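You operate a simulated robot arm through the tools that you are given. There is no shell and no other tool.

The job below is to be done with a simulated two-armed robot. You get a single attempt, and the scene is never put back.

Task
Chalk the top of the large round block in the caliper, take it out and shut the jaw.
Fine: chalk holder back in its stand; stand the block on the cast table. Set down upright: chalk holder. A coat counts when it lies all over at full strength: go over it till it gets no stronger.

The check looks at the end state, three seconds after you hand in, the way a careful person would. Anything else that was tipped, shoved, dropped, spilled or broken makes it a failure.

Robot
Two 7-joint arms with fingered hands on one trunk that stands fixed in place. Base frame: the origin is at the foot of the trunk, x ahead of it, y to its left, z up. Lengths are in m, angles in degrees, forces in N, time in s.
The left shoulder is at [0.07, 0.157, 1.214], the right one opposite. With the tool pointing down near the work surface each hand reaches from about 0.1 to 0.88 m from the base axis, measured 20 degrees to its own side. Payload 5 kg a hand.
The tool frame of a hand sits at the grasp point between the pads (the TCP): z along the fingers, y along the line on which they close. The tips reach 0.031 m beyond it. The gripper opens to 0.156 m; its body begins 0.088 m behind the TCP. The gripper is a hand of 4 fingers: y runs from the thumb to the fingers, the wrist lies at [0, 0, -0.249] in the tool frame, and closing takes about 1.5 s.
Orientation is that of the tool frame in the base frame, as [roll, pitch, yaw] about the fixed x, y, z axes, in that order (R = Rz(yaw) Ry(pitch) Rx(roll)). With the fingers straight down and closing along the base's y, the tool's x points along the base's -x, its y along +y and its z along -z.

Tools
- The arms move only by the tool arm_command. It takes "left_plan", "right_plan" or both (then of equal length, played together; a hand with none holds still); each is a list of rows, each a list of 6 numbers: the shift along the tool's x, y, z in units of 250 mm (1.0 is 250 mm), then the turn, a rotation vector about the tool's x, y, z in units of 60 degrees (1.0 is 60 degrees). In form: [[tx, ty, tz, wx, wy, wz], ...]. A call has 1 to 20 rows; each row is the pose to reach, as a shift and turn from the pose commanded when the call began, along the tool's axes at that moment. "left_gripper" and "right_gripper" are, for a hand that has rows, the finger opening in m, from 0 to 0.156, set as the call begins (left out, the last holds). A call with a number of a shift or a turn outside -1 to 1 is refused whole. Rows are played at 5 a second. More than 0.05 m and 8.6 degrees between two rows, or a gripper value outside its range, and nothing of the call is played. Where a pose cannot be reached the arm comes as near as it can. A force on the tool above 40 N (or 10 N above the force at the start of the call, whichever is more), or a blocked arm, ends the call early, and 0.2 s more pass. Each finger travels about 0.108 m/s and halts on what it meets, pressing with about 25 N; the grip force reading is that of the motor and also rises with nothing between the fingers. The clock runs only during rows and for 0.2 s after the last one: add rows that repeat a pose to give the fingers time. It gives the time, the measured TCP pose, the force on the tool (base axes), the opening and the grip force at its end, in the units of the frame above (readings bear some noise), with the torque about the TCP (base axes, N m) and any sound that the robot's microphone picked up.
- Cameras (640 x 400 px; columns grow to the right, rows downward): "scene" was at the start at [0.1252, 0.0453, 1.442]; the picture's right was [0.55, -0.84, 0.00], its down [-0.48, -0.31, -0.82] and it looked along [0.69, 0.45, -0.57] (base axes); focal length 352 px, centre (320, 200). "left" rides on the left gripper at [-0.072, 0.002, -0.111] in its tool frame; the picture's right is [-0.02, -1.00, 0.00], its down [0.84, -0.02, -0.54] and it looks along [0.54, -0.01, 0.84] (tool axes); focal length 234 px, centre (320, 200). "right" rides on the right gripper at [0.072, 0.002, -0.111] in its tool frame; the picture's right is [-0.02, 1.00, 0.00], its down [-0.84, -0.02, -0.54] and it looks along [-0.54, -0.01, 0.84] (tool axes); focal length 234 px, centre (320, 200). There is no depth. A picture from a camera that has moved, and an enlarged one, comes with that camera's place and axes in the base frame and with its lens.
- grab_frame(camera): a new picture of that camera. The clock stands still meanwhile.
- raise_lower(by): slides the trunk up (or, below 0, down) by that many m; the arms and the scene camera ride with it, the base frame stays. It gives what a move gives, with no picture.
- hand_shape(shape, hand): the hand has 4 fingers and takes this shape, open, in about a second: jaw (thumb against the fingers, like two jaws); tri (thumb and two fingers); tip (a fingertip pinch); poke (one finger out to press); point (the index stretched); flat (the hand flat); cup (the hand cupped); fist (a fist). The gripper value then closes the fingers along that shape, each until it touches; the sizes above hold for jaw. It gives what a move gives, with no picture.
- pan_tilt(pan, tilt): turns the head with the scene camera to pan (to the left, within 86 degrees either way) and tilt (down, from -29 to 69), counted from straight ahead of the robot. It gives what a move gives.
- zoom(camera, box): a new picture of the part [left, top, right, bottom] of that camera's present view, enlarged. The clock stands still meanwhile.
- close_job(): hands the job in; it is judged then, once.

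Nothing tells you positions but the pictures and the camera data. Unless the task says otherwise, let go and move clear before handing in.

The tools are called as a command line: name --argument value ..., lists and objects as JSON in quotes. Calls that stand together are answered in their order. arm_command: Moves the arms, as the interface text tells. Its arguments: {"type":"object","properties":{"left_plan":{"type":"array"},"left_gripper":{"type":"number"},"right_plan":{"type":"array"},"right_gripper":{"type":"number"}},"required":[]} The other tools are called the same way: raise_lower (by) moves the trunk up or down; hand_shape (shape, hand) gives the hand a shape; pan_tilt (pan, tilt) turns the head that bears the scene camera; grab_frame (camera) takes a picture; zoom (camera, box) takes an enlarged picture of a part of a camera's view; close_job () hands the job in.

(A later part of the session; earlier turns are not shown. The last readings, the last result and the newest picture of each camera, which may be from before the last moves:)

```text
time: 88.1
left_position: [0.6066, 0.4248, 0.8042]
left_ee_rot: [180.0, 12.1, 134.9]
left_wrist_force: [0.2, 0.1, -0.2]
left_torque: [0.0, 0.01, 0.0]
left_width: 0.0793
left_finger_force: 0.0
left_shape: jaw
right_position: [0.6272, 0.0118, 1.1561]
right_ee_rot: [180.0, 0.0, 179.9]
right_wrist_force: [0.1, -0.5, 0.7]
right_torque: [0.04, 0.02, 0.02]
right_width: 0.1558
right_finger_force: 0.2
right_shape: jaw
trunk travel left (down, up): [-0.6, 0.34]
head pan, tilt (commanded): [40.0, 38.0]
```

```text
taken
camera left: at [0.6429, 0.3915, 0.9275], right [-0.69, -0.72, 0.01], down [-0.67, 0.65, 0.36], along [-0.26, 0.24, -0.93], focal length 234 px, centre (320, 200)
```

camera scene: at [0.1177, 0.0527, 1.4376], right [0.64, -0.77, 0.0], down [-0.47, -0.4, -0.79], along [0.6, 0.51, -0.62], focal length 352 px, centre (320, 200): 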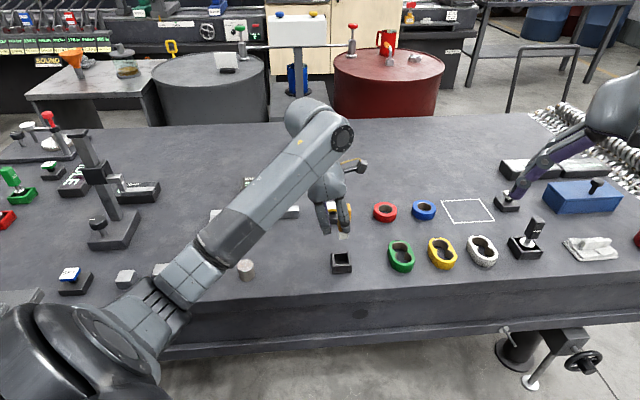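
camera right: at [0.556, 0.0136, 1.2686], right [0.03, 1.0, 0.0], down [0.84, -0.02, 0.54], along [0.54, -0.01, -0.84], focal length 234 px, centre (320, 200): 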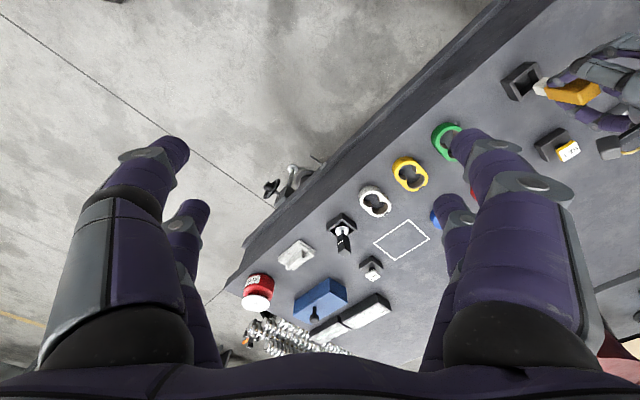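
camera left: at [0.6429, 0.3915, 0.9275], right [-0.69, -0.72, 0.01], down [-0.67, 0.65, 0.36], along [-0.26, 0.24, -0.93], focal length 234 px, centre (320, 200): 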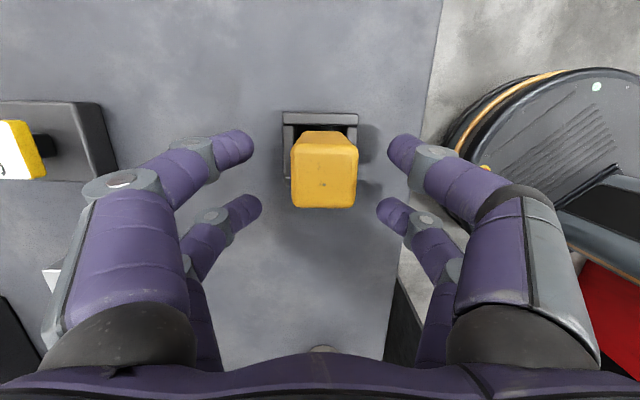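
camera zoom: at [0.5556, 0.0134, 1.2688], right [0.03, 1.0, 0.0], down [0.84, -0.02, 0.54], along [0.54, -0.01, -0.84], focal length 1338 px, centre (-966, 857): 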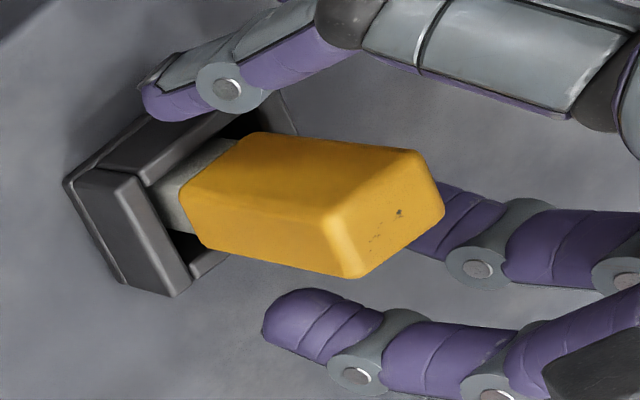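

The holder stands free and upright in its stand. I'll raise the hand straight up and away.

arm_command --left_plan '[[-0.012, 0, -0.06, 0, 0, 0], [-0.03, 0, -0.14, 0, 0, 0], [-0.05, 0, -0.235, 0, 0, 0], [-0.07, 0, -0.33, 0, 0, 0], [-0.09, 0, -0.42, 0, 0, 0], [-0.11, 0, -0.52, 0, 0, 0], [-0.13, 0, -0.61, 0, 0, 0], [-0.13, 0, -0.61, 0, 0, 0]]'

zoom --camera "scene" --box '[300, 205, 385, 285]'

grab_frame --camera "left"

grab_frame --camera "scene"

```text
time: 89.9
left_position: [0.6079, 0.4245, 0.959]
left_ee_rot: [179.9, 12.0, 135.0]
left_wrist_force: [0.5, 0.6, 0.0]
left_torque: [-0.02, 0.02, -0.01]
left_width: 0.0797
left_finger_force: 0.1
left_shape: jaw
right_position: [0.6275, 0.0108, 1.1572]
right_ee_rot: [-179.9, 0.0, 179.8]
right_wrist_force: [1.1, 0.2, -1.0]
right_torque: [-0.01, 0.01, -0.02]
right_width: 0.1558
right_finger_force: 0.1
right_shape: jaw
trunk travel left (down, up): [-0.6, 0.34]
head pan, tilt (commanded): [40.0, 38.0]
```

```text
5.00 times, centred on (342, 245) of scene
camera zoom: at [0.1179, 0.0526, 1.4376], right [0.64, -0.77, 0.0], down [-0.47, -0.4, -0.79], along [0.6, 0.51, -0.62], focal length 1760 px, centre (208, -25)
```

zoom: 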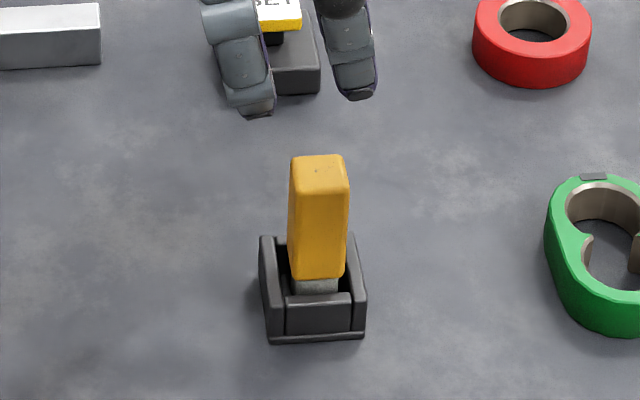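

```text
taken
camera left: at [0.6433, 0.3915, 1.083], right [-0.69, -0.72, 0.01], down [-0.67, 0.65, 0.36], along [-0.26, 0.24, -0.93], focal length 234 px, centre (320, 200)
```

left: 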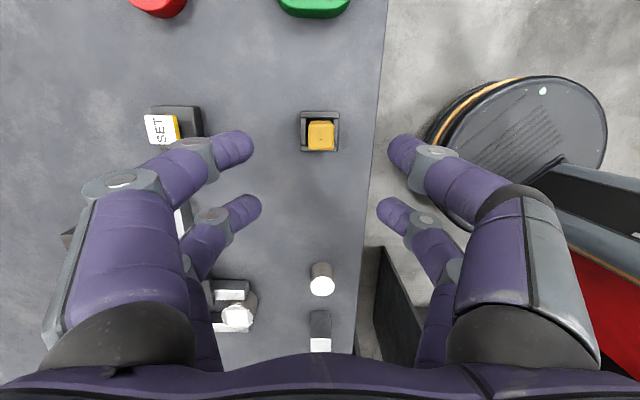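

```text
taken
camera scene: at [0.1179, 0.0526, 1.4376], right [0.64, -0.77, 0.0], down [-0.47, -0.4, -0.79], along [0.6, 0.51, -0.62], focal length 352 px, centre (320, 200)
```

scene: 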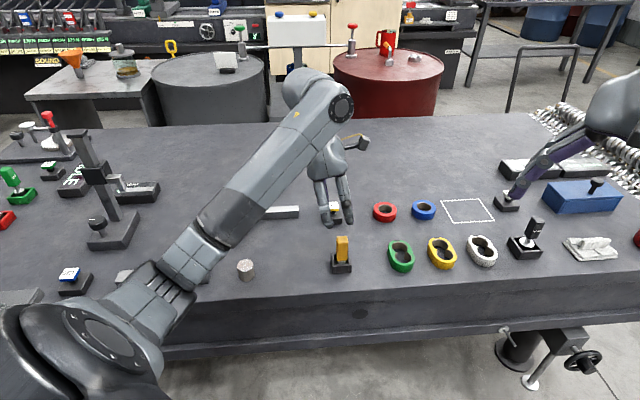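

The chalk holder is back and upright. Next I level the hand again and go over to the caliper's knob, since the sliding jaw must be drawn back before fingers fit around the block.

arm_command --left_plan '[[-0.02, 0, -0.1, 0, 0.07, 0], [-0.0416, 0, -0.1956, 0, 0.14, 0], [-0.0416, 0, -0.1956, 0, 0.2, 0], [-0.0416, 0, -0.1956, 0, 0.2, 0]]'

arm_command --left_plan '[[0.08, 0.07, 0, 0, 0, 0], [0.16, 0.14, 0, 0, 0, 0], [0.24, 0.21, 0, 0, 0, 0], [0.32, 0.28, 0, 0, 0, 0], [0.4, 0.35, 0, 0, 0, 0], [0.48, 0.42, 0, 0, 0, 0], [0.56, 0.49, 0, 0, 0, 0], [0.64, 0.56, 0, 0, 0, 0], [0.72, 0.64, 0, 0, 0, 0], [0.8, 0.72, 0, 0, 0, 0], [0.87, 0.78, 0, 0, 0, 0], [0.928, 0.832, 0, 0, 0, 0], [0.928, 0.832, 0, 0, 0, 0]]'

grab_frame --camera "left"

grab_frame --camera "scene"

```text
time: 90.9
left_position: [0.6074, 0.4236, 1.0105]
left_ee_rot: [-179.9, -0.1, 135.0]
left_wrist_force: [0.5, -0.3, -0.2]
left_torque: [-0.01, 0.03, 0.0]
left_width: 0.0795
left_finger_force: 0.0
left_shape: jaw
right_position: [0.6277, 0.0123, 1.1578]
right_ee_rot: [-180.0, 0.1, 179.9]
right_wrist_force: [0.9, -0.9, -1.1]
right_torque: [-0.03, 0.02, 0.01]
right_width: 0.1561
right_finger_force: 0.0
right_shape: jaw
trunk travel left (down, up): [-0.6, 0.34]
head pan, tilt (commanded): [40.0, 38.0]
```

```text
time: 93.7
left_position: [0.5882, 0.7369, 1.0075]
left_ee_rot: [-179.9, 0.0, 134.8]
left_wrist_force: [-0.6, 0.4, 0.1]
left_torque: [0.01, 0.01, -0.03]
left_width: 0.0796
left_finger_force: 0.0
left_shape: jaw
right_position: [0.6279, 0.0124, 1.1584]
right_ee_rot: [180.0, 0.0, 179.9]
right_wrist_force: [0.1, -0.2, -0.5]
right_torque: [0.04, 0.01, -0.01]
right_width: 0.1558
right_finger_force: 0.0
right_shape: jaw
trunk travel left (down, up): [-0.6, 0.34]
head pan, tilt (commanded): [40.0, 38.0]
```

```text
taken
camera left: at [0.6422, 0.6864, 1.1189], right [-0.69, -0.72, 0.0], down [-0.61, 0.58, 0.54], along [-0.39, 0.38, -0.84], focal length 234 px, centre (320, 200)
```

left: 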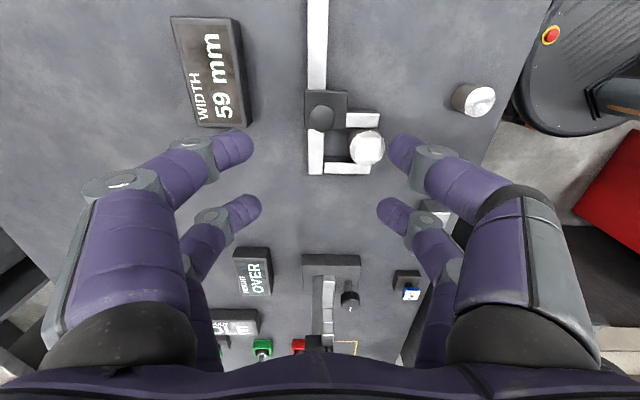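

```text
taken
camera scene: at [0.1175, 0.0525, 1.4376], right [0.64, -0.77, 0.0], down [-0.47, -0.4, -0.79], along [0.6, 0.51, -0.62], focal length 352 px, centre (320, 200)
```

scene: 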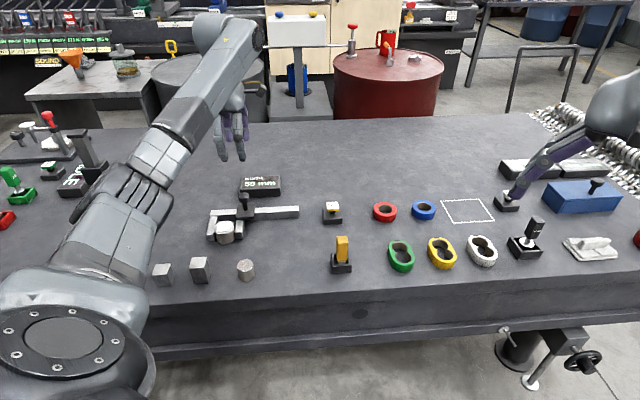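

The hand reaches over the caliper. I'll zoom in to locate the knob precisely.

zoom --camera "left" --box '[280, 60, 400, 190]'

pan_tilt --pan 55 --tilt 40

grab_frame --camera "scene"

```text
3.08 times, centred on (340, 125) of left
camera zoom: at [0.6422, 0.6864, 1.1189], right [-0.69, -0.72, 0.0], down [-0.61, 0.58, 0.54], along [-0.39, 0.38, -0.84], focal length 720 px, centre (258, 431)
```

zoom: 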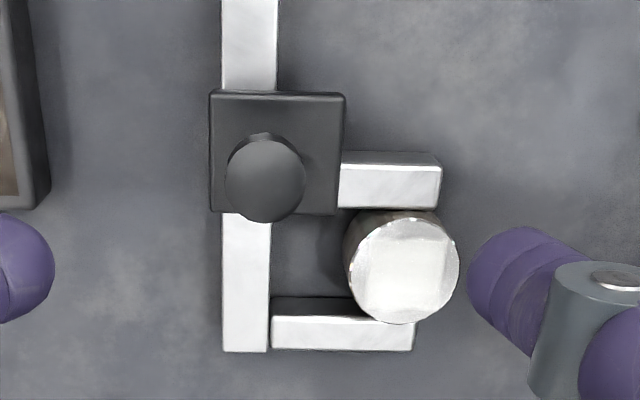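

```text
time: 94.5
left_position: [0.5897, 0.7358, 1.0088]
left_ee_rot: [-180.0, 0.1, 135.0]
left_wrist_force: [-0.5, -0.7, -1.7]
left_torque: [0.04, 0.0, 0.0]
left_width: 0.0793
left_finger_force: 0.1
left_shape: jaw
right_position: [0.6257, 0.0117, 1.1573]
right_ee_rot: [-180.0, 0.0, 179.9]
right_wrist_force: [0.3, 1.0, 0.4]
right_torque: [0.02, 0.0, 0.0]
right_width: 0.1559
right_finger_force: 0.0
right_shape: jaw
trunk travel left (down, up): [-0.6, 0.34]
head pan, tilt (commanded): [55.0, 40.0]
```

```text
taken
camera scene: at [0.1005, 0.0669, 1.4346], right [0.82, -0.57, 0.0], down [-0.37, -0.53, -0.77], along [0.44, 0.63, -0.64], focal length 352 px, centre (320, 200)
```

scene: 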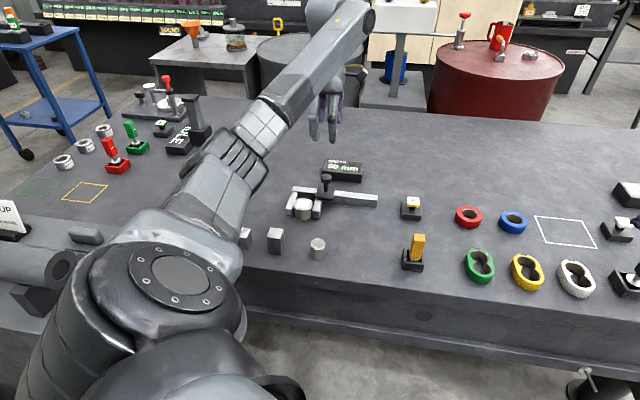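

The knob is within 2 mm of the hand's centre line, about 32 mm wide. I'll lower with the fingers open around it and check before closing.

arm_command --left_plan '[[-0.0084, -0.0064, 0.1, 0, 0, 0], [-0.0084, -0.0064, 0.2, 0, 0, 0], [-0.0084, -0.0064, 0.3, 0, 0, 0], [-0.0084, -0.0064, 0.4, 0, 0, 0], [-0.0084, -0.0064, 0.5, 0, 0, 0], [-0.0084, -0.0064, 0.56, 0, 0, 0], [-0.0084, -0.0064, 0.56, 0, 0, 0]]'

grab_frame --camera "left"

zoom --camera "scene" --box '[270, 120, 400, 230]'

```text
time: 96.1
left_position: [0.5892, 0.7348, 0.8697]
left_ee_rot: [-180.0, 0.0, 135.0]
left_wrist_force: [-0.1, -0.2, -0.5]
left_torque: [0.01, -0.05, 0.0]
left_width: 0.0794
left_finger_force: 0.0
left_shape: jaw
right_position: [0.6288, 0.0128, 1.1573]
right_ee_rot: [180.0, 0.0, -180.0]
right_wrist_force: [0.8, 0.4, 0.2]
right_torque: [-0.02, 0.0, 0.01]
right_width: 0.1557
right_finger_force: 0.1
right_shape: jaw
trunk travel left (down, up): [-0.6, 0.34]
head pan, tilt (commanded): [55.0, 40.0]
```

```text
taken
camera left: at [0.6429, 0.6837, 0.9805], right [-0.69, -0.72, 0.0], down [-0.61, 0.58, 0.54], along [-0.39, 0.38, -0.84], focal length 234 px, centre (320, 200)
```

left: 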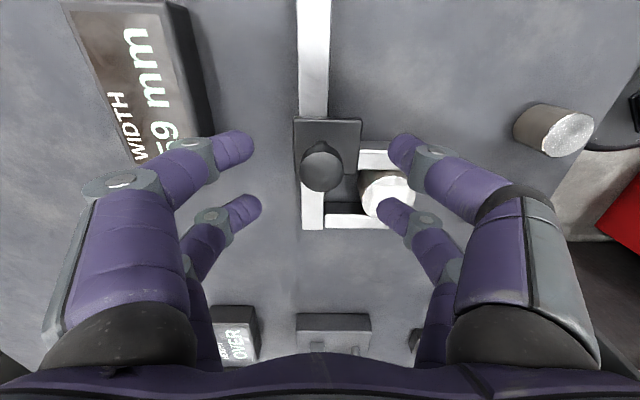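

```text
3.64 times, centred on (335, 175) of scene
camera zoom: at [0.1003, 0.0668, 1.4346], right [0.82, -0.57, 0.0], down [-0.37, -0.53, -0.77], along [0.44, 0.63, -0.64], focal length 1280 px, centre (266, 291)
```

zoom: 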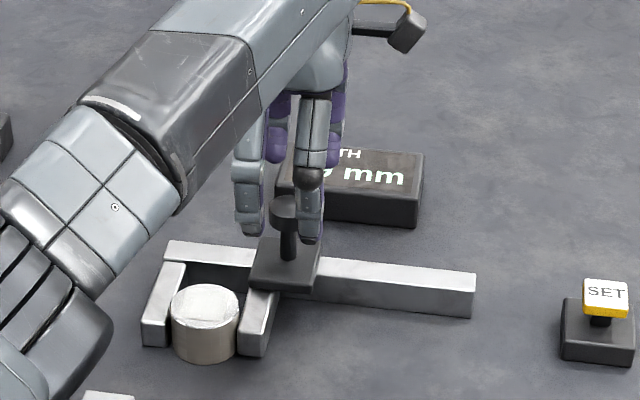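

The knob is centred between the finger pairs. I'll lower another 32 mm and close around it.

arm_command --left_plan '[[0, 0, 0.04, 0, 0, 0], [0, 0, 0.08, 0, 0, 0], [0, 0, 0.128, 0, 0, 0], [0, 0, 0.128, 0, 0, 0]]'

arm_command --left_plan '[[0, 0, 0, 0, 0, 0], [0, 0, 0, 0, 0, 0], [0, 0, 0, 0, 0, 0], [0, 0, 0, 0, 0, 0], [0, 0, 0, 0, 0, 0], [0, 0, 0, 0, 0, 0]]' --left_gripper 0.006

grab_frame --camera "left"

zoom --camera "scene" --box '[270, 120, 400, 230]'

```text
time: 97.1
left_position: [0.5899, 0.7343, 0.837]
left_ee_rot: [-179.9, 0.0, 134.9]
left_wrist_force: [0.7, -0.1, 0.8]
left_torque: [-0.05, 0.03, 0.0]
left_width: 0.0793
left_finger_force: 0.0
left_shape: jaw
right_position: [0.6274, 0.012, 1.1572]
right_ee_rot: [179.9, 0.0, 179.9]
right_wrist_force: [-0.7, 0.1, -1.0]
right_torque: [0.01, 0.01, -0.03]
right_width: 0.156
right_finger_force: 0.0
right_shape: jaw
trunk travel left (down, up): [-0.6, 0.34]
head pan, tilt (commanded): [55.0, 40.0]
```

```text
time: 98.5
left_position: [0.5902, 0.7351, 0.8379]
left_ee_rot: [180.0, 0.0, 135.0]
left_wrist_force: [-1.5, -0.4, 0.0]
left_torque: [-0.04, 0.01, -0.01]
left_width: 0.0063
left_finger_force: 0.1
left_shape: jaw
right_position: [0.6267, 0.01, 1.1564]
right_ee_rot: [179.9, 0.1, 179.9]
right_wrist_force: [0.6, 0.8, 0.0]
right_torque: [0.03, -0.04, -0.02]
right_width: 0.1555
right_finger_force: 0.0
right_shape: jaw
trunk travel left (down, up): [-0.6, 0.34]
head pan, tilt (commanded): [55.0, 40.0]
```

```text
taken
camera left: at [0.6435, 0.6843, 0.9484], right [-0.69, -0.72, 0.0], down [-0.61, 0.58, 0.54], along [-0.39, 0.38, -0.84], focal length 234 px, centre (320, 200)
```

left: 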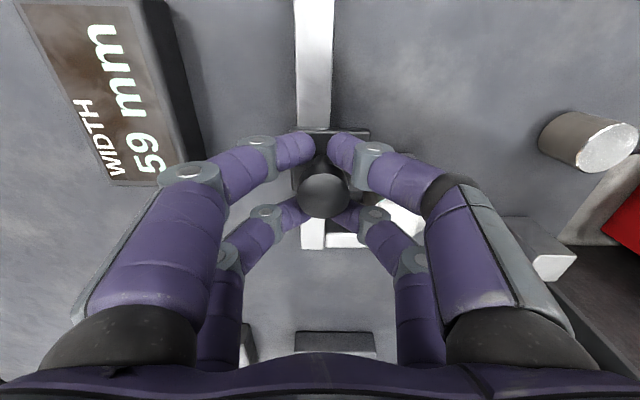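

```text
3.64 times, centred on (335, 175) of scene
camera zoom: at [0.1002, 0.0669, 1.4346], right [0.82, -0.57, 0.0], down [-0.37, -0.53, -0.77], along [0.44, 0.63, -0.64], focal length 1280 px, centre (266, 291)
```

zoom: 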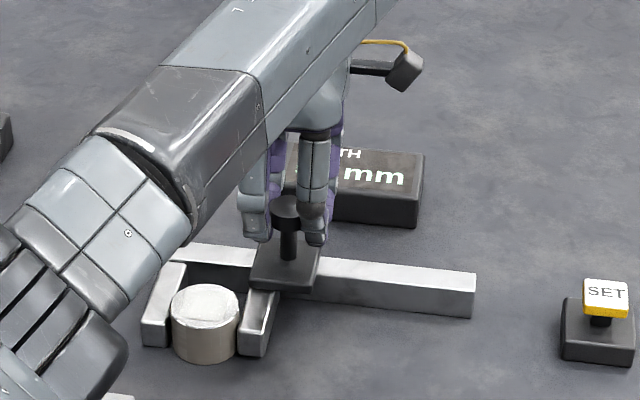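

The fingers cage the knob loosely. I'll draw the slider to the right (away from the block) by about 55 mm in small steps.

arm_command --left_plan '[[-0.02, 0, 0, 0, 0, 0], [-0.04, 0, 0, 0, 0, 0], [-0.06, 0, 0, 0, 0, 0], [-0.08, 0, 0, 0, 0, 0], [-0.1, 0, 0, 0, 0, 0], [-0.12, 0, 0, 0, 0, 0], [-0.12, 0, 0, 0, 0, 0]]'

zoom --camera "scene" --box '[270, 120, 400, 230]'

grab_frame --camera "left"

```text
time: 100.1
left_position: [0.6133, 0.7126, 0.8384]
left_ee_rot: [-180.0, 0.0, 135.0]
left_wrist_force: [-2.9, -0.4, -0.5]
left_torque: [0.02, 0.05, 0.02]
left_width: 0.0065
left_finger_force: 0.1
left_shape: jaw
right_position: [0.6273, 0.0122, 1.1566]
right_ee_rot: [179.9, 0.0, 179.9]
right_wrist_force: [-0.2, -0.1, -1.1]
right_torque: [0.01, 0.03, 0.01]
right_width: 0.1555
right_finger_force: 0.0
right_shape: jaw
trunk travel left (down, up): [-0.6, 0.34]
head pan, tilt (commanded): [55.0, 40.0]
```

```text
3.64 times, centred on (335, 175) of scene
camera zoom: at [0.1, 0.0671, 1.4346], right [0.82, -0.57, 0.0], down [-0.37, -0.53, -0.77], along [0.44, 0.63, -0.64], focal length 1280 px, centre (266, 291)
```

zoom: 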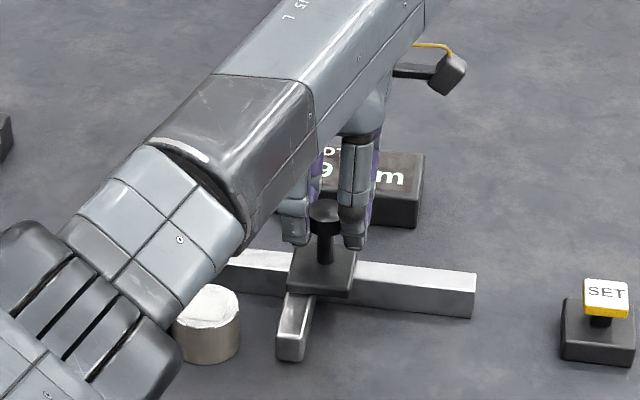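

```text
taken
camera left: at [0.6653, 0.6627, 0.9487], right [-0.69, -0.72, 0.0], down [-0.61, 0.58, 0.54], along [-0.39, 0.38, -0.84], focal length 234 px, centre (320, 200)
```

left: 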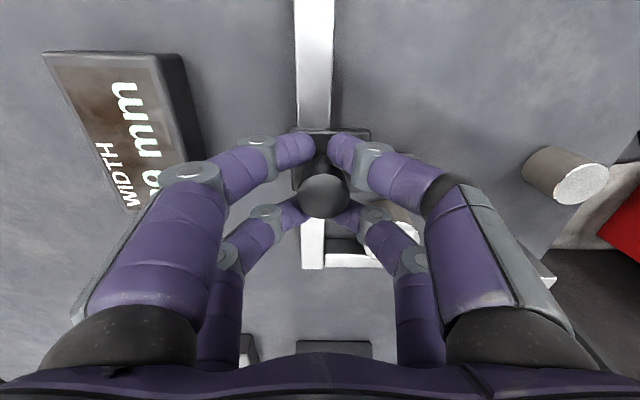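

The slider moves freely (about 3 N). I'll draw it a further 27 mm.

arm_command --left_plan '[[-0.02, 0, 0, 0, 0, 0], [-0.04, 0, 0, 0, 0, 0], [-0.06, 0, 0, 0, 0, 0], [-0.08, 0, 0, 0, 0, 0], [-0.1, 0, 0, 0, 0, 0], [-0.11, 0, 0, 0, 0, 0], [-0.1, 0, 0, 0, 0, 0], [-0.1, 0, 0, 0, 0, 0]]'

arm_command --left_plan '[[0, 0, 0, 0, 0, 0], [0, 0, 0, 0, 0, 0], [0, 0, 0, 0, 0, 0], [0, 0, 0, 0, 0, 0], [0, 0, -0.08, 0, 0, 0], [0, 0, -0.2, 0, 0, 0], [0, 0, -0.36, 0, 0, 0], [0, 0, -0.5, 0, 0, 0], [0, 0, -0.5, 0, 0, 0]]' --left_gripper 0.08

grab_frame --camera "scene"

grab_frame --camera "left"

```text
time: 101.9
left_position: [0.6296, 0.6944, 0.838]
left_ee_rot: [-179.9, 0.0, 134.9]
left_wrist_force: [-5.4, 3.6, -0.7]
left_torque: [0.06, 0.09, 0.0]
left_width: 0.0064
left_finger_force: 0.0
left_shape: jaw
right_position: [0.627, 0.0116, 1.1587]
right_ee_rot: [-180.0, 0.0, 179.9]
right_wrist_force: [-0.2, -1.4, -0.1]
right_torque: [-0.03, 0.03, -0.01]
right_width: 0.1558
right_finger_force: 0.1
right_shape: jaw
trunk travel left (down, up): [-0.6, 0.34]
head pan, tilt (commanded): [55.0, 40.0]
```

```text
time: 103.9
left_position: [0.6301, 0.6935, 0.9625]
left_ee_rot: [-179.9, 0.0, 134.9]
left_wrist_force: [-0.2, 0.5, 0.0]
left_torque: [-0.01, 0.03, -0.01]
left_width: 0.0794
left_finger_force: 0.0
left_shape: jaw
right_position: [0.6274, 0.0121, 1.1578]
right_ee_rot: [-180.0, 0.0, 179.9]
right_wrist_force: [-0.7, 0.2, -0.5]
right_torque: [0.01, 0.0, 0.0]
right_width: 0.156
right_finger_force: 0.1
right_shape: jaw
trunk travel left (down, up): [-0.6, 0.34]
head pan, tilt (commanded): [55.0, 40.0]
```

```text
taken
camera scene: at [0.1006, 0.0674, 1.4345], right [0.82, -0.57, 0.0], down [-0.37, -0.53, -0.77], along [0.44, 0.63, -0.64], focal length 352 px, centre (320, 200)
```

scene: 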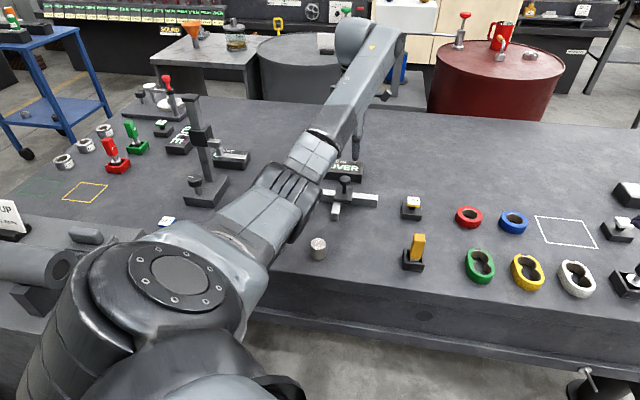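

```text
taken
camera left: at [0.6836, 0.6434, 1.0735], right [-0.69, -0.72, 0.0], down [-0.61, 0.58, 0.54], along [-0.39, 0.38, -0.84], focal length 234 px, centre (320, 200)
```

left: 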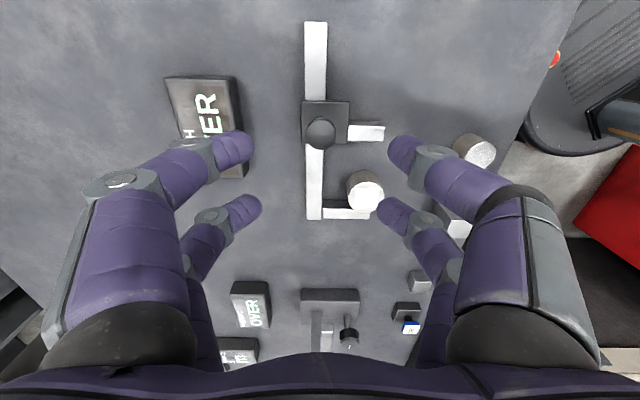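

The sliding jaw is now about 55 mm clear of the block, and the arm's elbow is still well above the table. I'll zoom in to plan the grasp of the block.

zoom --camera "left" --box '[290, 90, 420, 230]'

```text
2.86 times, centred on (355, 160) of left
camera zoom: at [0.6836, 0.6434, 1.0735], right [-0.69, -0.72, 0.0], down [-0.61, 0.58, 0.54], along [-0.39, 0.38, -0.84], focal length 669 px, centre (220, 314)
```

zoom: 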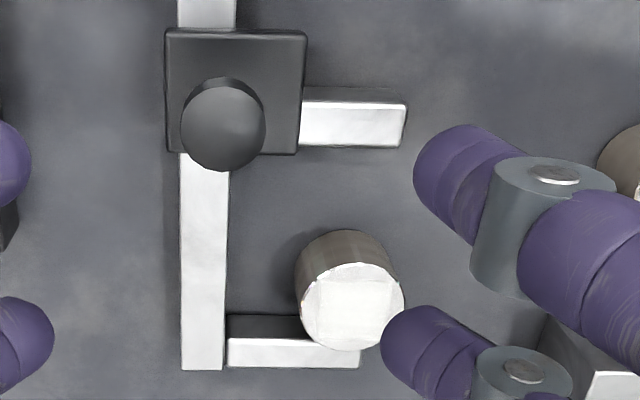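

The block's centre is about u=-0.156, v=0.866 in the table frame, still beside the fixed jaw. I'll move over it and turn the hand 12° so that all four fingertips clear the fixed jaw.

arm_command --left_plan '[[0.06, -0.04, 0, 0, 0, 0.03], [0.12, -0.08, 0, 0, 0, 0.06], [0.18, -0.12, 0, 0, 0, 0.09], [0.24, -0.16, 0, 0, 0, 0.12], [0.31, -0.2, 0, 0, 0, 0.16], [0.38, -0.24, 0, 0, 0, 0.2], [0.4428, -0.2796, 0, 0, 0, 0.2], [0.4428, -0.2796, 0, 0, 0, 0.2]]'

grab_frame --camera "left"

grab_frame --camera "scene"

```text
time: 105.7
left_position: [0.5027, 0.7241, 0.9622]
left_ee_rot: [180.0, 0.1, 122.8]
left_wrist_force: [0.3, 0.6, 0.1]
left_torque: [0.04, 0.03, 0.03]
left_width: 0.0794
left_finger_force: 0.0
left_shape: jaw
right_position: [0.6277, 0.011, 1.1568]
right_ee_rot: [-179.9, 0.0, 179.8]
right_wrist_force: [0.5, 0.2, -0.9]
right_torque: [0.01, 0.02, -0.01]
right_width: 0.156
right_finger_force: 0.1
right_shape: jaw
trunk travel left (down, up): [-0.6, 0.34]
head pan, tilt (commanded): [55.0, 40.0]
```

```text
taken
camera left: at [0.5441, 0.6639, 1.0726], right [-0.83, -0.56, 0.0], down [-0.47, 0.69, 0.55], along [-0.31, 0.45, -0.84], focal length 234 px, centre (320, 200)
```

left: 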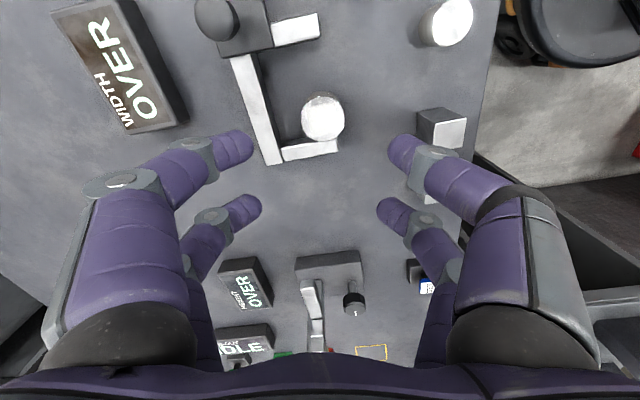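

```text
taken
camera scene: at [0.101, 0.0666, 1.4346], right [0.82, -0.57, 0.0], down [-0.37, -0.53, -0.77], along [0.44, 0.63, -0.64], focal length 352 px, centre (320, 200)
```

scene: 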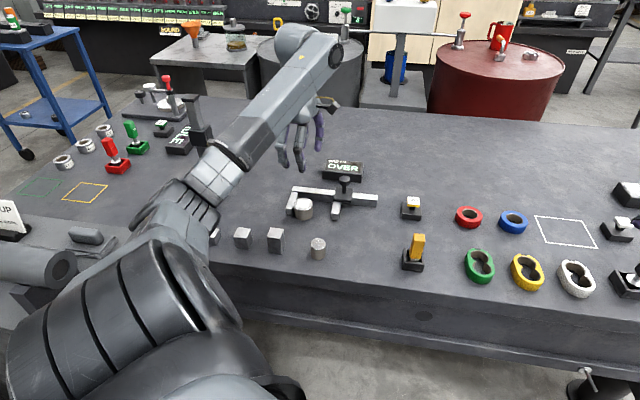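

The hand is rotated as planned. I'll zoom in to fine-tune the centring on the block.

zoom --camera "left" --box '[260, 70, 390, 180]'

```text
3.64 times, centred on (325, 125) of left
camera zoom: at [0.5441, 0.6639, 1.0726], right [-0.83, -0.56, 0.0], down [-0.47, 0.69, 0.55], along [-0.31, 0.45, -0.84], focal length 852 px, centre (302, 473)
```

zoom: 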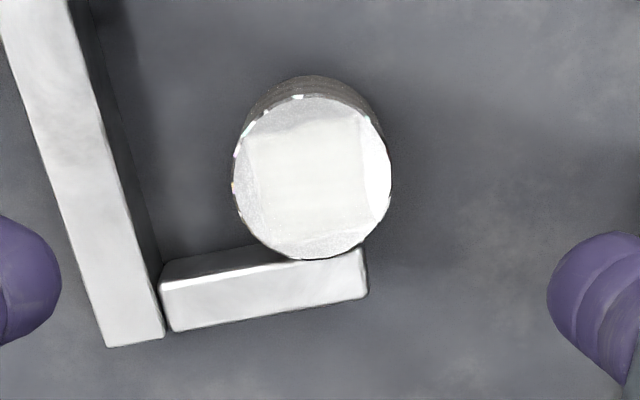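

The block is centred to within 2 mm, and the computed gaps to the fixed jaw and bar are 3–4 mm or more with a 60 mm opening. I'll set that opening, correct the centring, and descend to just above the block.

arm_command --left_plan '[[-0.0024, -0.0088, 0, 0, 0, 0], [-0.0024, -0.0088, 0.1, 0, 0, 0], [-0.0024, -0.0088, 0.2, 0, 0, 0], [-0.0024, -0.0088, 0.3, 0, 0, 0], [-0.0024, -0.0088, 0.4, 0, 0, 0], [-0.0024, -0.0088, 0.5, 0, 0, 0], [-0.0024, -0.0088, 0.53, 0, 0, 0], [-0.0024, -0.0088, 0.53, 0, 0, 0]]' --left_gripper 0.06

grab_frame --camera "left"

zoom --camera "scene" --box '[260, 140, 380, 240]'

```text
time: 107.5
left_position: [0.5003, 0.722, 0.8307]
left_ee_rot: [179.9, 0.0, 122.9]
left_wrist_force: [-0.5, 0.3, 0.1]
left_torque: [0.01, -0.03, -0.02]
left_width: 0.0605
left_finger_force: 0.1
left_shape: jaw
right_position: [0.6281, 0.011, 1.1571]
right_ee_rot: [180.0, 0.1, 179.8]
right_wrist_force: [-0.3, 0.3, 0.1]
right_torque: [-0.01, -0.01, 0.02]
right_width: 0.1556
right_finger_force: 0.0
right_shape: jaw
trunk travel left (down, up): [-0.6, 0.34]
head pan, tilt (commanded): [55.0, 40.0]
```

```text
taken
camera left: at [0.5423, 0.6614, 0.9415], right [-0.83, -0.56, 0.0], down [-0.47, 0.69, 0.55], along [-0.31, 0.45, -0.84], focal length 234 px, centre (320, 200)
```

left: 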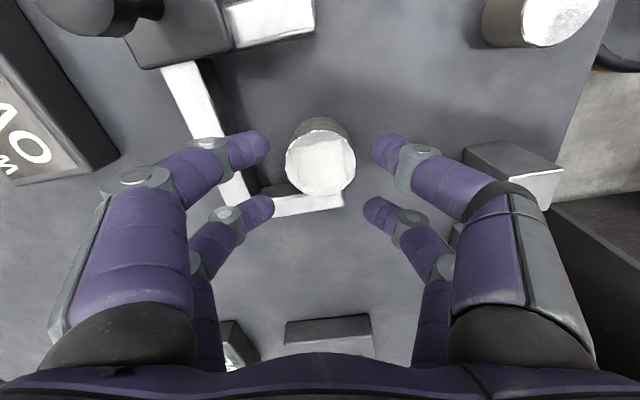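

```text
4.00 times, centred on (320, 190) of scene
camera zoom: at [0.1003, 0.0669, 1.4346], right [0.82, -0.57, 0.0], down [-0.37, -0.53, -0.77], along [0.44, 0.63, -0.64], focal length 1408 px, centre (320, 240)
```

zoom: 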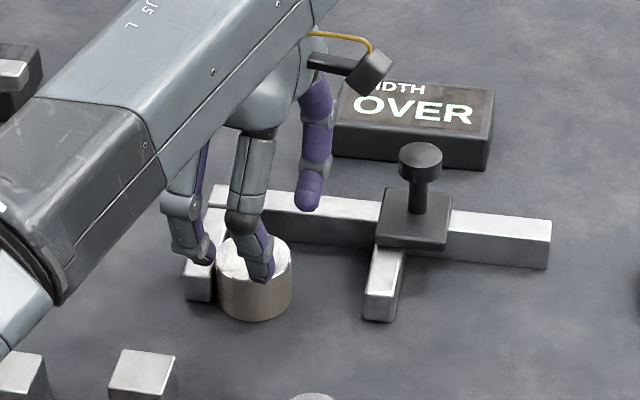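

The fingertips are placed symmetrically around the block and clear of the jaw. I'll lower to grasp height (TCP z≈0.785) in small steps.

arm_command --left_plan '[[0, 0, 0.03, 0, 0, 0], [0, 0, 0.06, 0, 0, 0], [0, 0, 0.09, 0, 0, 0], [0, 0, 0.12, 0, 0, 0], [0, 0, 0.15, 0, 0, 0], [0, 0, 0.18, 0, 0, 0], [0, 0, 0.18, 0, 0, 0]]'

grab_frame --camera "left"

zoom --camera "scene" --box '[260, 140, 380, 240]'

```text
time: 109.1
left_position: [0.5007, 0.7215, 0.7861]
left_ee_rot: [180.0, 0.0, 123.0]
left_wrist_force: [-0.7, -0.8, 0.6]
left_torque: [-0.01, 0.0, 0.0]
left_width: 0.0607
left_finger_force: 0.1
left_shape: jaw
right_position: [0.6278, 0.0103, 1.1577]
right_ee_rot: [180.0, 0.0, 179.8]
right_wrist_force: [0.2, 0.8, -0.3]
right_torque: [0.01, 0.05, 0.03]
right_width: 0.1557
right_finger_force: 0.0
right_shape: jaw
trunk travel left (down, up): [-0.6, 0.34]
head pan, tilt (commanded): [55.0, 40.0]
```

```text
taken
camera left: at [0.5421, 0.6621, 0.8958], right [-0.83, -0.56, 0.0], down [-0.47, 0.69, 0.54], along [-0.31, 0.45, -0.84], focal length 234 px, centre (320, 200)
```

left: 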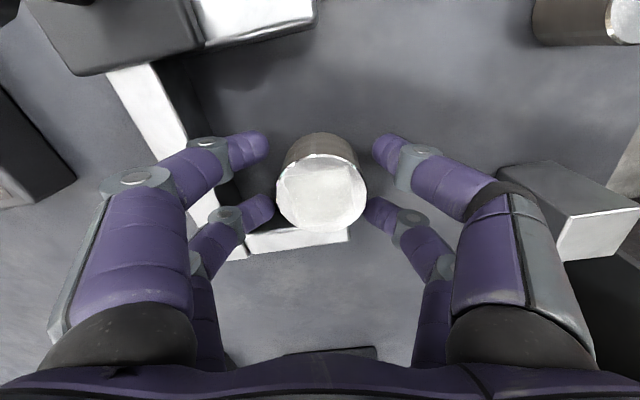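

```text
4.00 times, centred on (320, 190) of scene
camera zoom: at [0.1002, 0.0668, 1.4346], right [0.82, -0.57, 0.0], down [-0.37, -0.53, -0.77], along [0.44, 0.63, -0.64], focal length 1408 px, centre (320, 240)
```

zoom: 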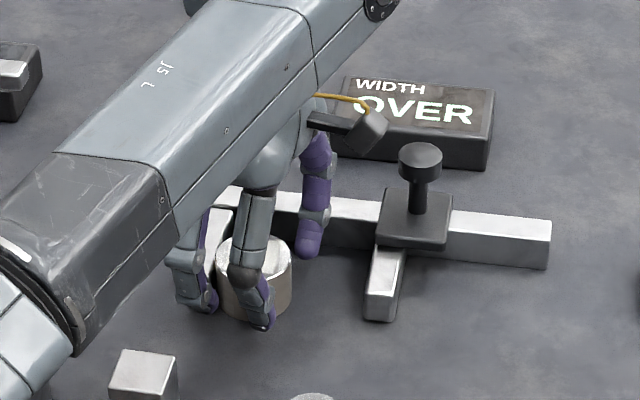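

The fingers are around the block with no contact. I'll close on it.

arm_command --left_plan '[[0, 0, 0, 0, 0, 0], [0, 0, 0, 0, 0, 0], [0, 0, 0, 0, 0, 0], [0, 0, 0, 0, 0, 0], [0, 0, 0, 0, 0, 0], [0, 0, 0, 0, 0, 0]]' --left_gripper 0.0

grab_frame --camera "left"

zoom --camera "scene" --box '[260, 140, 380, 240]'

```text
time: 110.5
left_position: [0.5001, 0.7225, 0.7843]
left_ee_rot: [-179.9, -0.1, 123.0]
left_wrist_force: [-0.7, -1.2, 0.0]
left_torque: [-0.04, 0.06, -0.04]
left_width: 0.031
left_finger_force: 25.5
left_shape: jaw
right_position: [0.6289, 0.0127, 1.1579]
right_ee_rot: [180.0, 0.0, 179.8]
right_wrist_force: [-0.6, 0.1, 0.5]
right_torque: [0.03, -0.02, -0.03]
right_width: 0.1557
right_finger_force: 0.2
right_shape: jaw
trunk travel left (down, up): [-0.6, 0.34]
head pan, tilt (commanded): [55.0, 40.0]
```

```text
taken
camera left: at [0.5421, 0.6622, 0.8952], right [-0.83, -0.56, 0.0], down [-0.47, 0.69, 0.54], along [-0.31, 0.45, -0.84], focal length 234 px, centre (320, 200)
```

left: 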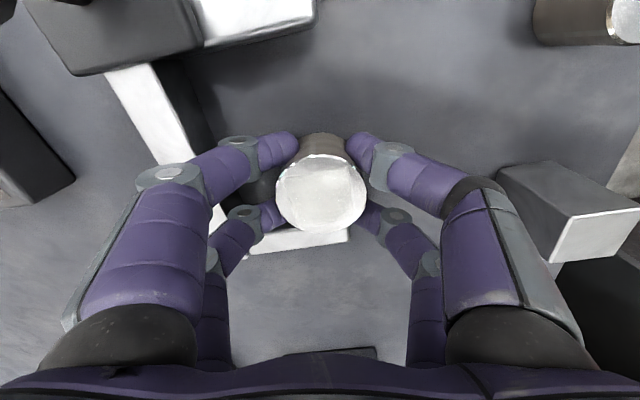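

```text
4.00 times, centred on (320, 190) of scene
camera zoom: at [0.1005, 0.0672, 1.4346], right [0.82, -0.57, 0.0], down [-0.37, -0.53, -0.77], along [0.44, 0.63, -0.64], focal length 1408 px, centre (320, 240)
```

zoom: 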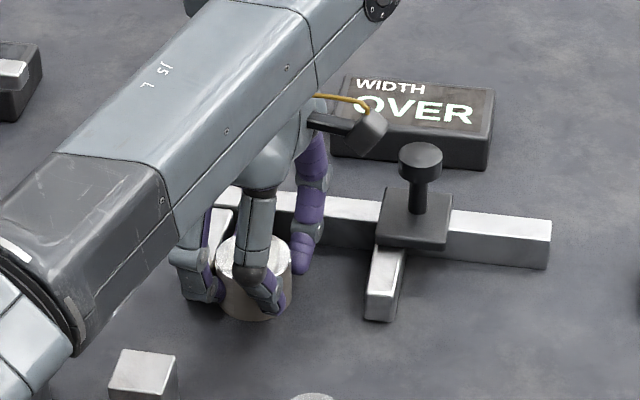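

The four fingers have the block (25 N, caged). I'll lift it 15 mm slowly and check that it comes up level without dragging the caliper.

arm_command --left_plan '[[0, 0, -0.012, 0, 0, 0], [0, 0, -0.024, 0, 0, 0], [0, 0, -0.04, 0, 0, 0], [0, 0, -0.06, 0, 0, 0], [0, 0, -0.06, 0, 0, 0]]'

grab_frame --camera "left"

zoom --camera "scene" --box '[260, 140, 380, 240]'

```text
time: 111.7
left_position: [0.5007, 0.7214, 0.8001]
left_ee_rot: [-180.0, 0.0, 122.8]
left_wrist_force: [0.4, -0.5, -7.3]
left_torque: [-0.01, -0.04, 0.01]
left_width: 0.0309
left_finger_force: 25.1
left_shape: jaw
right_position: [0.6276, 0.0126, 1.1573]
right_ee_rot: [-179.8, 0.0, 179.9]
right_wrist_force: [-0.3, 0.7, 0.5]
right_torque: [0.0, -0.01, 0.01]
right_width: 0.1556
right_finger_force: 0.0
right_shape: jaw
trunk travel left (down, up): [-0.6, 0.34]
head pan, tilt (commanded): [55.0, 40.0]
```

```text
taken
camera left: at [0.5419, 0.6619, 0.91], right [-0.83, -0.56, 0.0], down [-0.47, 0.69, 0.54], along [-0.31, 0.45, -0.84], focal length 234 px, centre (320, 200)
```

left: 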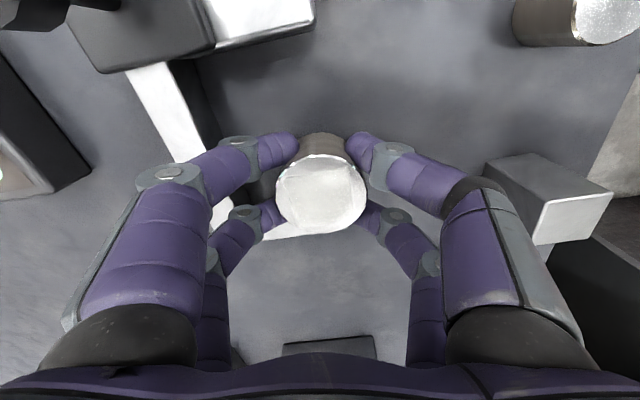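

```text
4.00 times, centred on (320, 190) of scene
camera zoom: at [0.101, 0.0679, 1.4345], right [0.82, -0.57, 0.0], down [-0.37, -0.53, -0.77], along [0.44, 0.63, -0.64], focal length 1408 px, centre (320, 240)
```

zoom: 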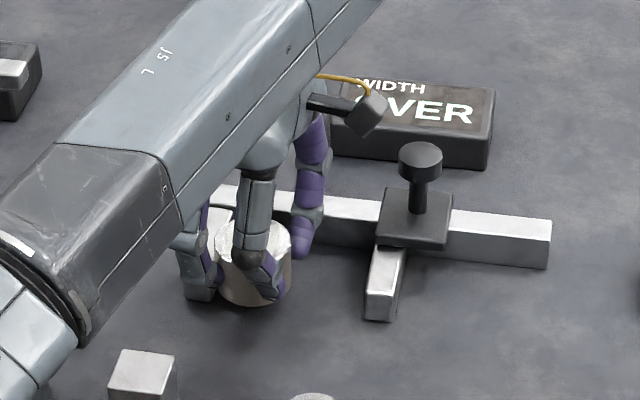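

The block is up (7 N weight) and level, and the caliper didn't move. I'll raise it well clear of the knob and carry it to open table in front of the caliper, around [0.58, 0.54].

arm_command --left_plan '[[0, 0, -0.06, 0, 0, 0], [0, 0, -0.12, 0, 0, 0], [0, 0, -0.2, 0, 0, 0], [0, 0, -0.28, 0, 0, 0], [0, 0, -0.36, 0, 0, 0], [-0.06, -0.01, -0.36, 0, 0, 0], [-0.13, -0.022, -0.36, 0, 0, 0], [-0.2, -0.034, -0.36, 0, 0, 0], [-0.27, -0.046, -0.36, 0, 0, 0], [-0.34, -0.057, -0.36, 0, 0, 0], [-0.41, -0.069, -0.36, 0, 0, 0], [-0.48, -0.081, -0.36, 0, 0, 0], [-0.55, -0.093, -0.36, 0, 0, 0], [-0.62, -0.105, -0.36, 0, 0, 0], [-0.69, -0.116, -0.36, 0, 0, 0], [-0.75, -0.126, -0.36, 0, 0, 0], [-0.793, -0.1337, -0.36, 0, 0, 0], [-0.793, -0.1337, -0.36, 0, 0, 0]]'

grab_frame --camera "scene"

grab_frame --camera "left"

```text
time: 115.5
left_position: [0.5818, 0.5378, 0.8885]
left_ee_rot: [-179.9, 0.0, 123.0]
left_wrist_force: [0.0, 0.5, -6.7]
left_torque: [-0.02, -0.01, 0.0]
left_width: 0.0308
left_finger_force: 24.8
left_shape: jaw
right_position: [0.6284, 0.0126, 1.159]
right_ee_rot: [-179.8, -0.1, 179.8]
right_wrist_force: [-0.3, -0.2, -0.4]
right_torque: [-0.01, 0.02, 0.01]
right_width: 0.1559
right_finger_force: 0.1
right_shape: jaw
trunk travel left (down, up): [-0.6, 0.34]
head pan, tilt (commanded): [55.0, 40.0]
```

```text
taken
camera scene: at [0.1009, 0.0678, 1.4345], right [0.82, -0.57, 0.0], down [-0.37, -0.53, -0.77], along [0.44, 0.63, -0.64], focal length 352 px, centre (320, 200)
```

scene: 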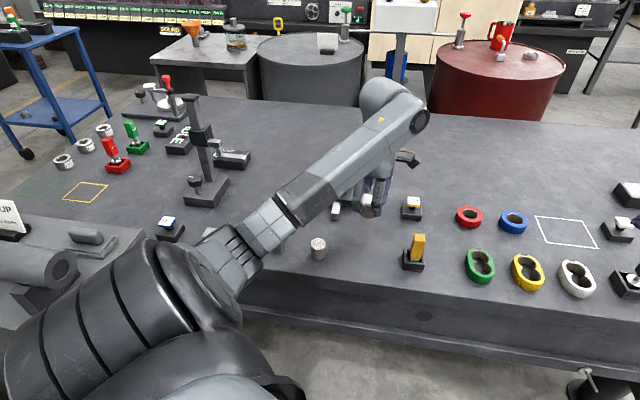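

```text
taken
camera left: at [0.6228, 0.4777, 0.9996], right [-0.83, -0.56, 0.0], down [-0.47, 0.69, 0.54], along [-0.31, 0.45, -0.84], focal length 234 px, centre (320, 200)
```

left: 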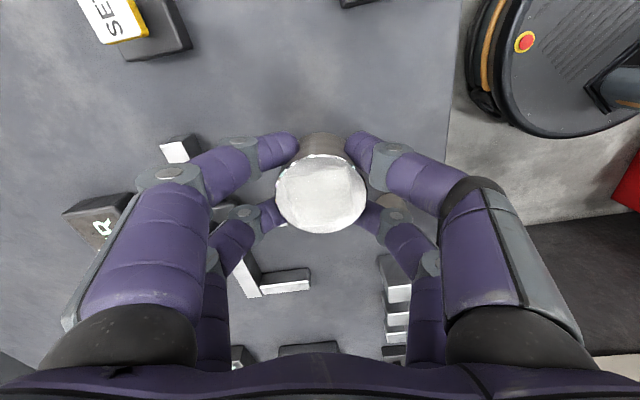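

The spot below is empty table. I'll lower the block to a few millimetres above the surface, then inch down until the weight transfers.

arm_command --left_plan '[[0, 0, 0.06, 0, 0, 0], [0, 0, 0.13, 0, 0, 0], [0, 0, 0.2, 0, 0, 0], [0, 0, 0.27, 0, 0, 0], [0, 0, 0.33, 0, 0, 0], [0, 0, 0.37, 0, 0, 0], [0, 0, 0.395, 0, 0, 0], [0, 0, 0.395, 0, 0, 0]]'

arm_command --left_plan '[[0, 0, 0.004, 0, 0, 0], [0, 0, 0.008, 0, 0, 0], [0, 0, 0.012, 0, 0, 0], [0, 0, 0.012, 0, 0, 0]]'

zoom --camera "scene" --box '[310, 150, 430, 260]'

```text
time: 117.3
left_position: [0.5806, 0.5371, 0.791]
left_ee_rot: [-179.9, 0.0, 122.8]
left_wrist_force: [-0.3, -0.5, -7.9]
left_torque: [0.01, -0.01, 0.0]
left_width: 0.0303
left_finger_force: 24.6
left_shape: jaw
right_position: [0.6282, 0.0125, 1.1569]
right_ee_rot: [180.0, 0.0, 179.9]
right_wrist_force: [0.4, 0.1, 1.0]
right_torque: [-0.02, 0.0, -0.01]
right_width: 0.156
right_finger_force: 0.0
right_shape: jaw
trunk travel left (down, up): [-0.6, 0.34]
head pan, tilt (commanded): [55.0, 40.0]
```

```text
time: 118.3
left_position: [0.5808, 0.5378, 0.7876]
left_ee_rot: [-179.9, -0.1, 122.9]
left_wrist_force: [0.2, -0.3, -7.6]
left_torque: [-0.02, -0.03, 0.05]
left_width: 0.0306
left_finger_force: 25.0
left_shape: jaw
right_position: [0.6286, 0.0118, 1.1567]
right_ee_rot: [179.9, 0.1, 179.9]
right_wrist_force: [-0.7, 0.0, 0.9]
right_torque: [0.0, -0.02, 0.01]
right_width: 0.1559
right_finger_force: 0.0
right_shape: jaw
trunk travel left (down, up): [-0.6, 0.34]
head pan, tilt (commanded): [55.0, 40.0]
```

```text
3.64 times, centred on (370, 205) of scene
camera zoom: at [0.1011, 0.0676, 1.4345], right [0.82, -0.57, 0.0], down [-0.37, -0.53, -0.77], along [0.44, 0.63, -0.64], focal length 1280 px, centre (138, 182)
```

zoom: 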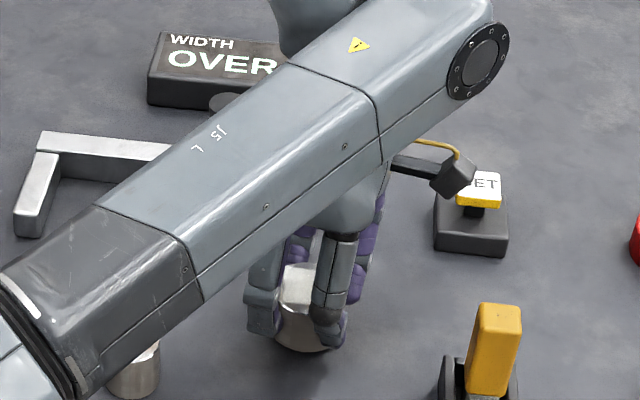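

Still hanging at full weight. I'll keep inching down.

arm_command --left_plan '[[0, 0, 0.004, 0, 0, 0], [0, 0, 0.008, 0, 0, 0], [0, 0, 0.008, 0, 0, 0]]'

arm_command --left_plan '[[0, 0, 0.004, 0, 0, 0], [0, 0, 0.004, 0, 0, 0]]'

```text
time: 119.1
left_position: [0.5807, 0.5379, 0.7872]
left_ee_rot: [-180.0, 0.0, 123.0]
left_wrist_force: [-0.3, -0.4, -7.8]
left_torque: [-0.02, -0.02, 0.02]
left_width: 0.0307
left_finger_force: 25.0
left_shape: jaw
right_position: [0.6284, 0.0129, 1.1575]
right_ee_rot: [-180.0, -0.1, 179.9]
right_wrist_force: [0.1, -0.4, -0.1]
right_torque: [0.01, 0.02, 0.02]
right_width: 0.1559
right_finger_force: 0.0
right_shape: jaw
trunk travel left (down, up): [-0.6, 0.34]
head pan, tilt (commanded): [55.0, 40.0]
```

```text
time: 119.7
left_position: [0.5803, 0.5386, 0.7857]
left_ee_rot: [-179.9, 0.0, 123.1]
left_wrist_force: [-0.2, -0.1, -7.2]
left_torque: [0.02, 0.02, 0.01]
left_width: 0.0304
left_finger_force: 25.3
left_shape: jaw
right_position: [0.6292, 0.0125, 1.157]
right_ee_rot: [180.0, 0.0, 180.0]
right_wrist_force: [-0.3, -0.4, -0.1]
right_torque: [-0.01, 0.03, 0.01]
right_width: 0.156
right_finger_force: 0.0
right_shape: jaw
trunk travel left (down, up): [-0.6, 0.34]
head pan, tilt (commanded): [55.0, 40.0]
```

No contact yet at z≈0.786. I'll continue one millimetre at a time.

arm_command --left_plan '[[0, 0, 0.004, 0, 0, 0], [0, 0, 0.004, 0, 0, 0]]'

arm_command --left_plan '[[0, 0, 0.004, 0, 0, 0], [0, 0, 0.004, 0, 0, 0]]'

```text
time: 120.3
left_position: [0.5814, 0.5383, 0.7849]
left_ee_rot: [-180.0, 0.0, 123.1]
left_wrist_force: [0.8, 0.3, -2.2]
left_torque: [-0.01, -0.02, -0.01]
left_width: 0.0307
left_finger_force: 24.6
left_shape: jaw
right_position: [0.6286, 0.0113, 1.158]
right_ee_rot: [180.0, 0.0, 180.0]
right_wrist_force: [0.2, 0.2, -0.2]
right_torque: [0.01, -0.01, 0.0]
right_width: 0.1559
right_finger_force: 0.1
right_shape: jaw
trunk travel left (down, up): [-0.6, 0.34]
head pan, tilt (commanded): [55.0, 40.0]
```

```text
time: 120.9
left_position: [0.5811, 0.5376, 0.7853]
left_ee_rot: [179.9, 0.0, 122.9]
left_wrist_force: [0.8, -1.2, 4.0]
left_torque: [-0.06, 0.03, -0.02]
left_width: 0.0305
left_finger_force: 25.0
left_shape: jaw
right_position: [0.6274, 0.0111, 1.1589]
right_ee_rot: [179.9, 0.0, 179.9]
right_wrist_force: [-0.1, -0.1, 0.5]
right_torque: [-0.01, -0.01, -0.02]
right_width: 0.156
right_finger_force: 0.0
right_shape: jaw
trunk travel left (down, up): [-0.6, 0.34]
head pan, tilt (commanded): [55.0, 40.0]
```

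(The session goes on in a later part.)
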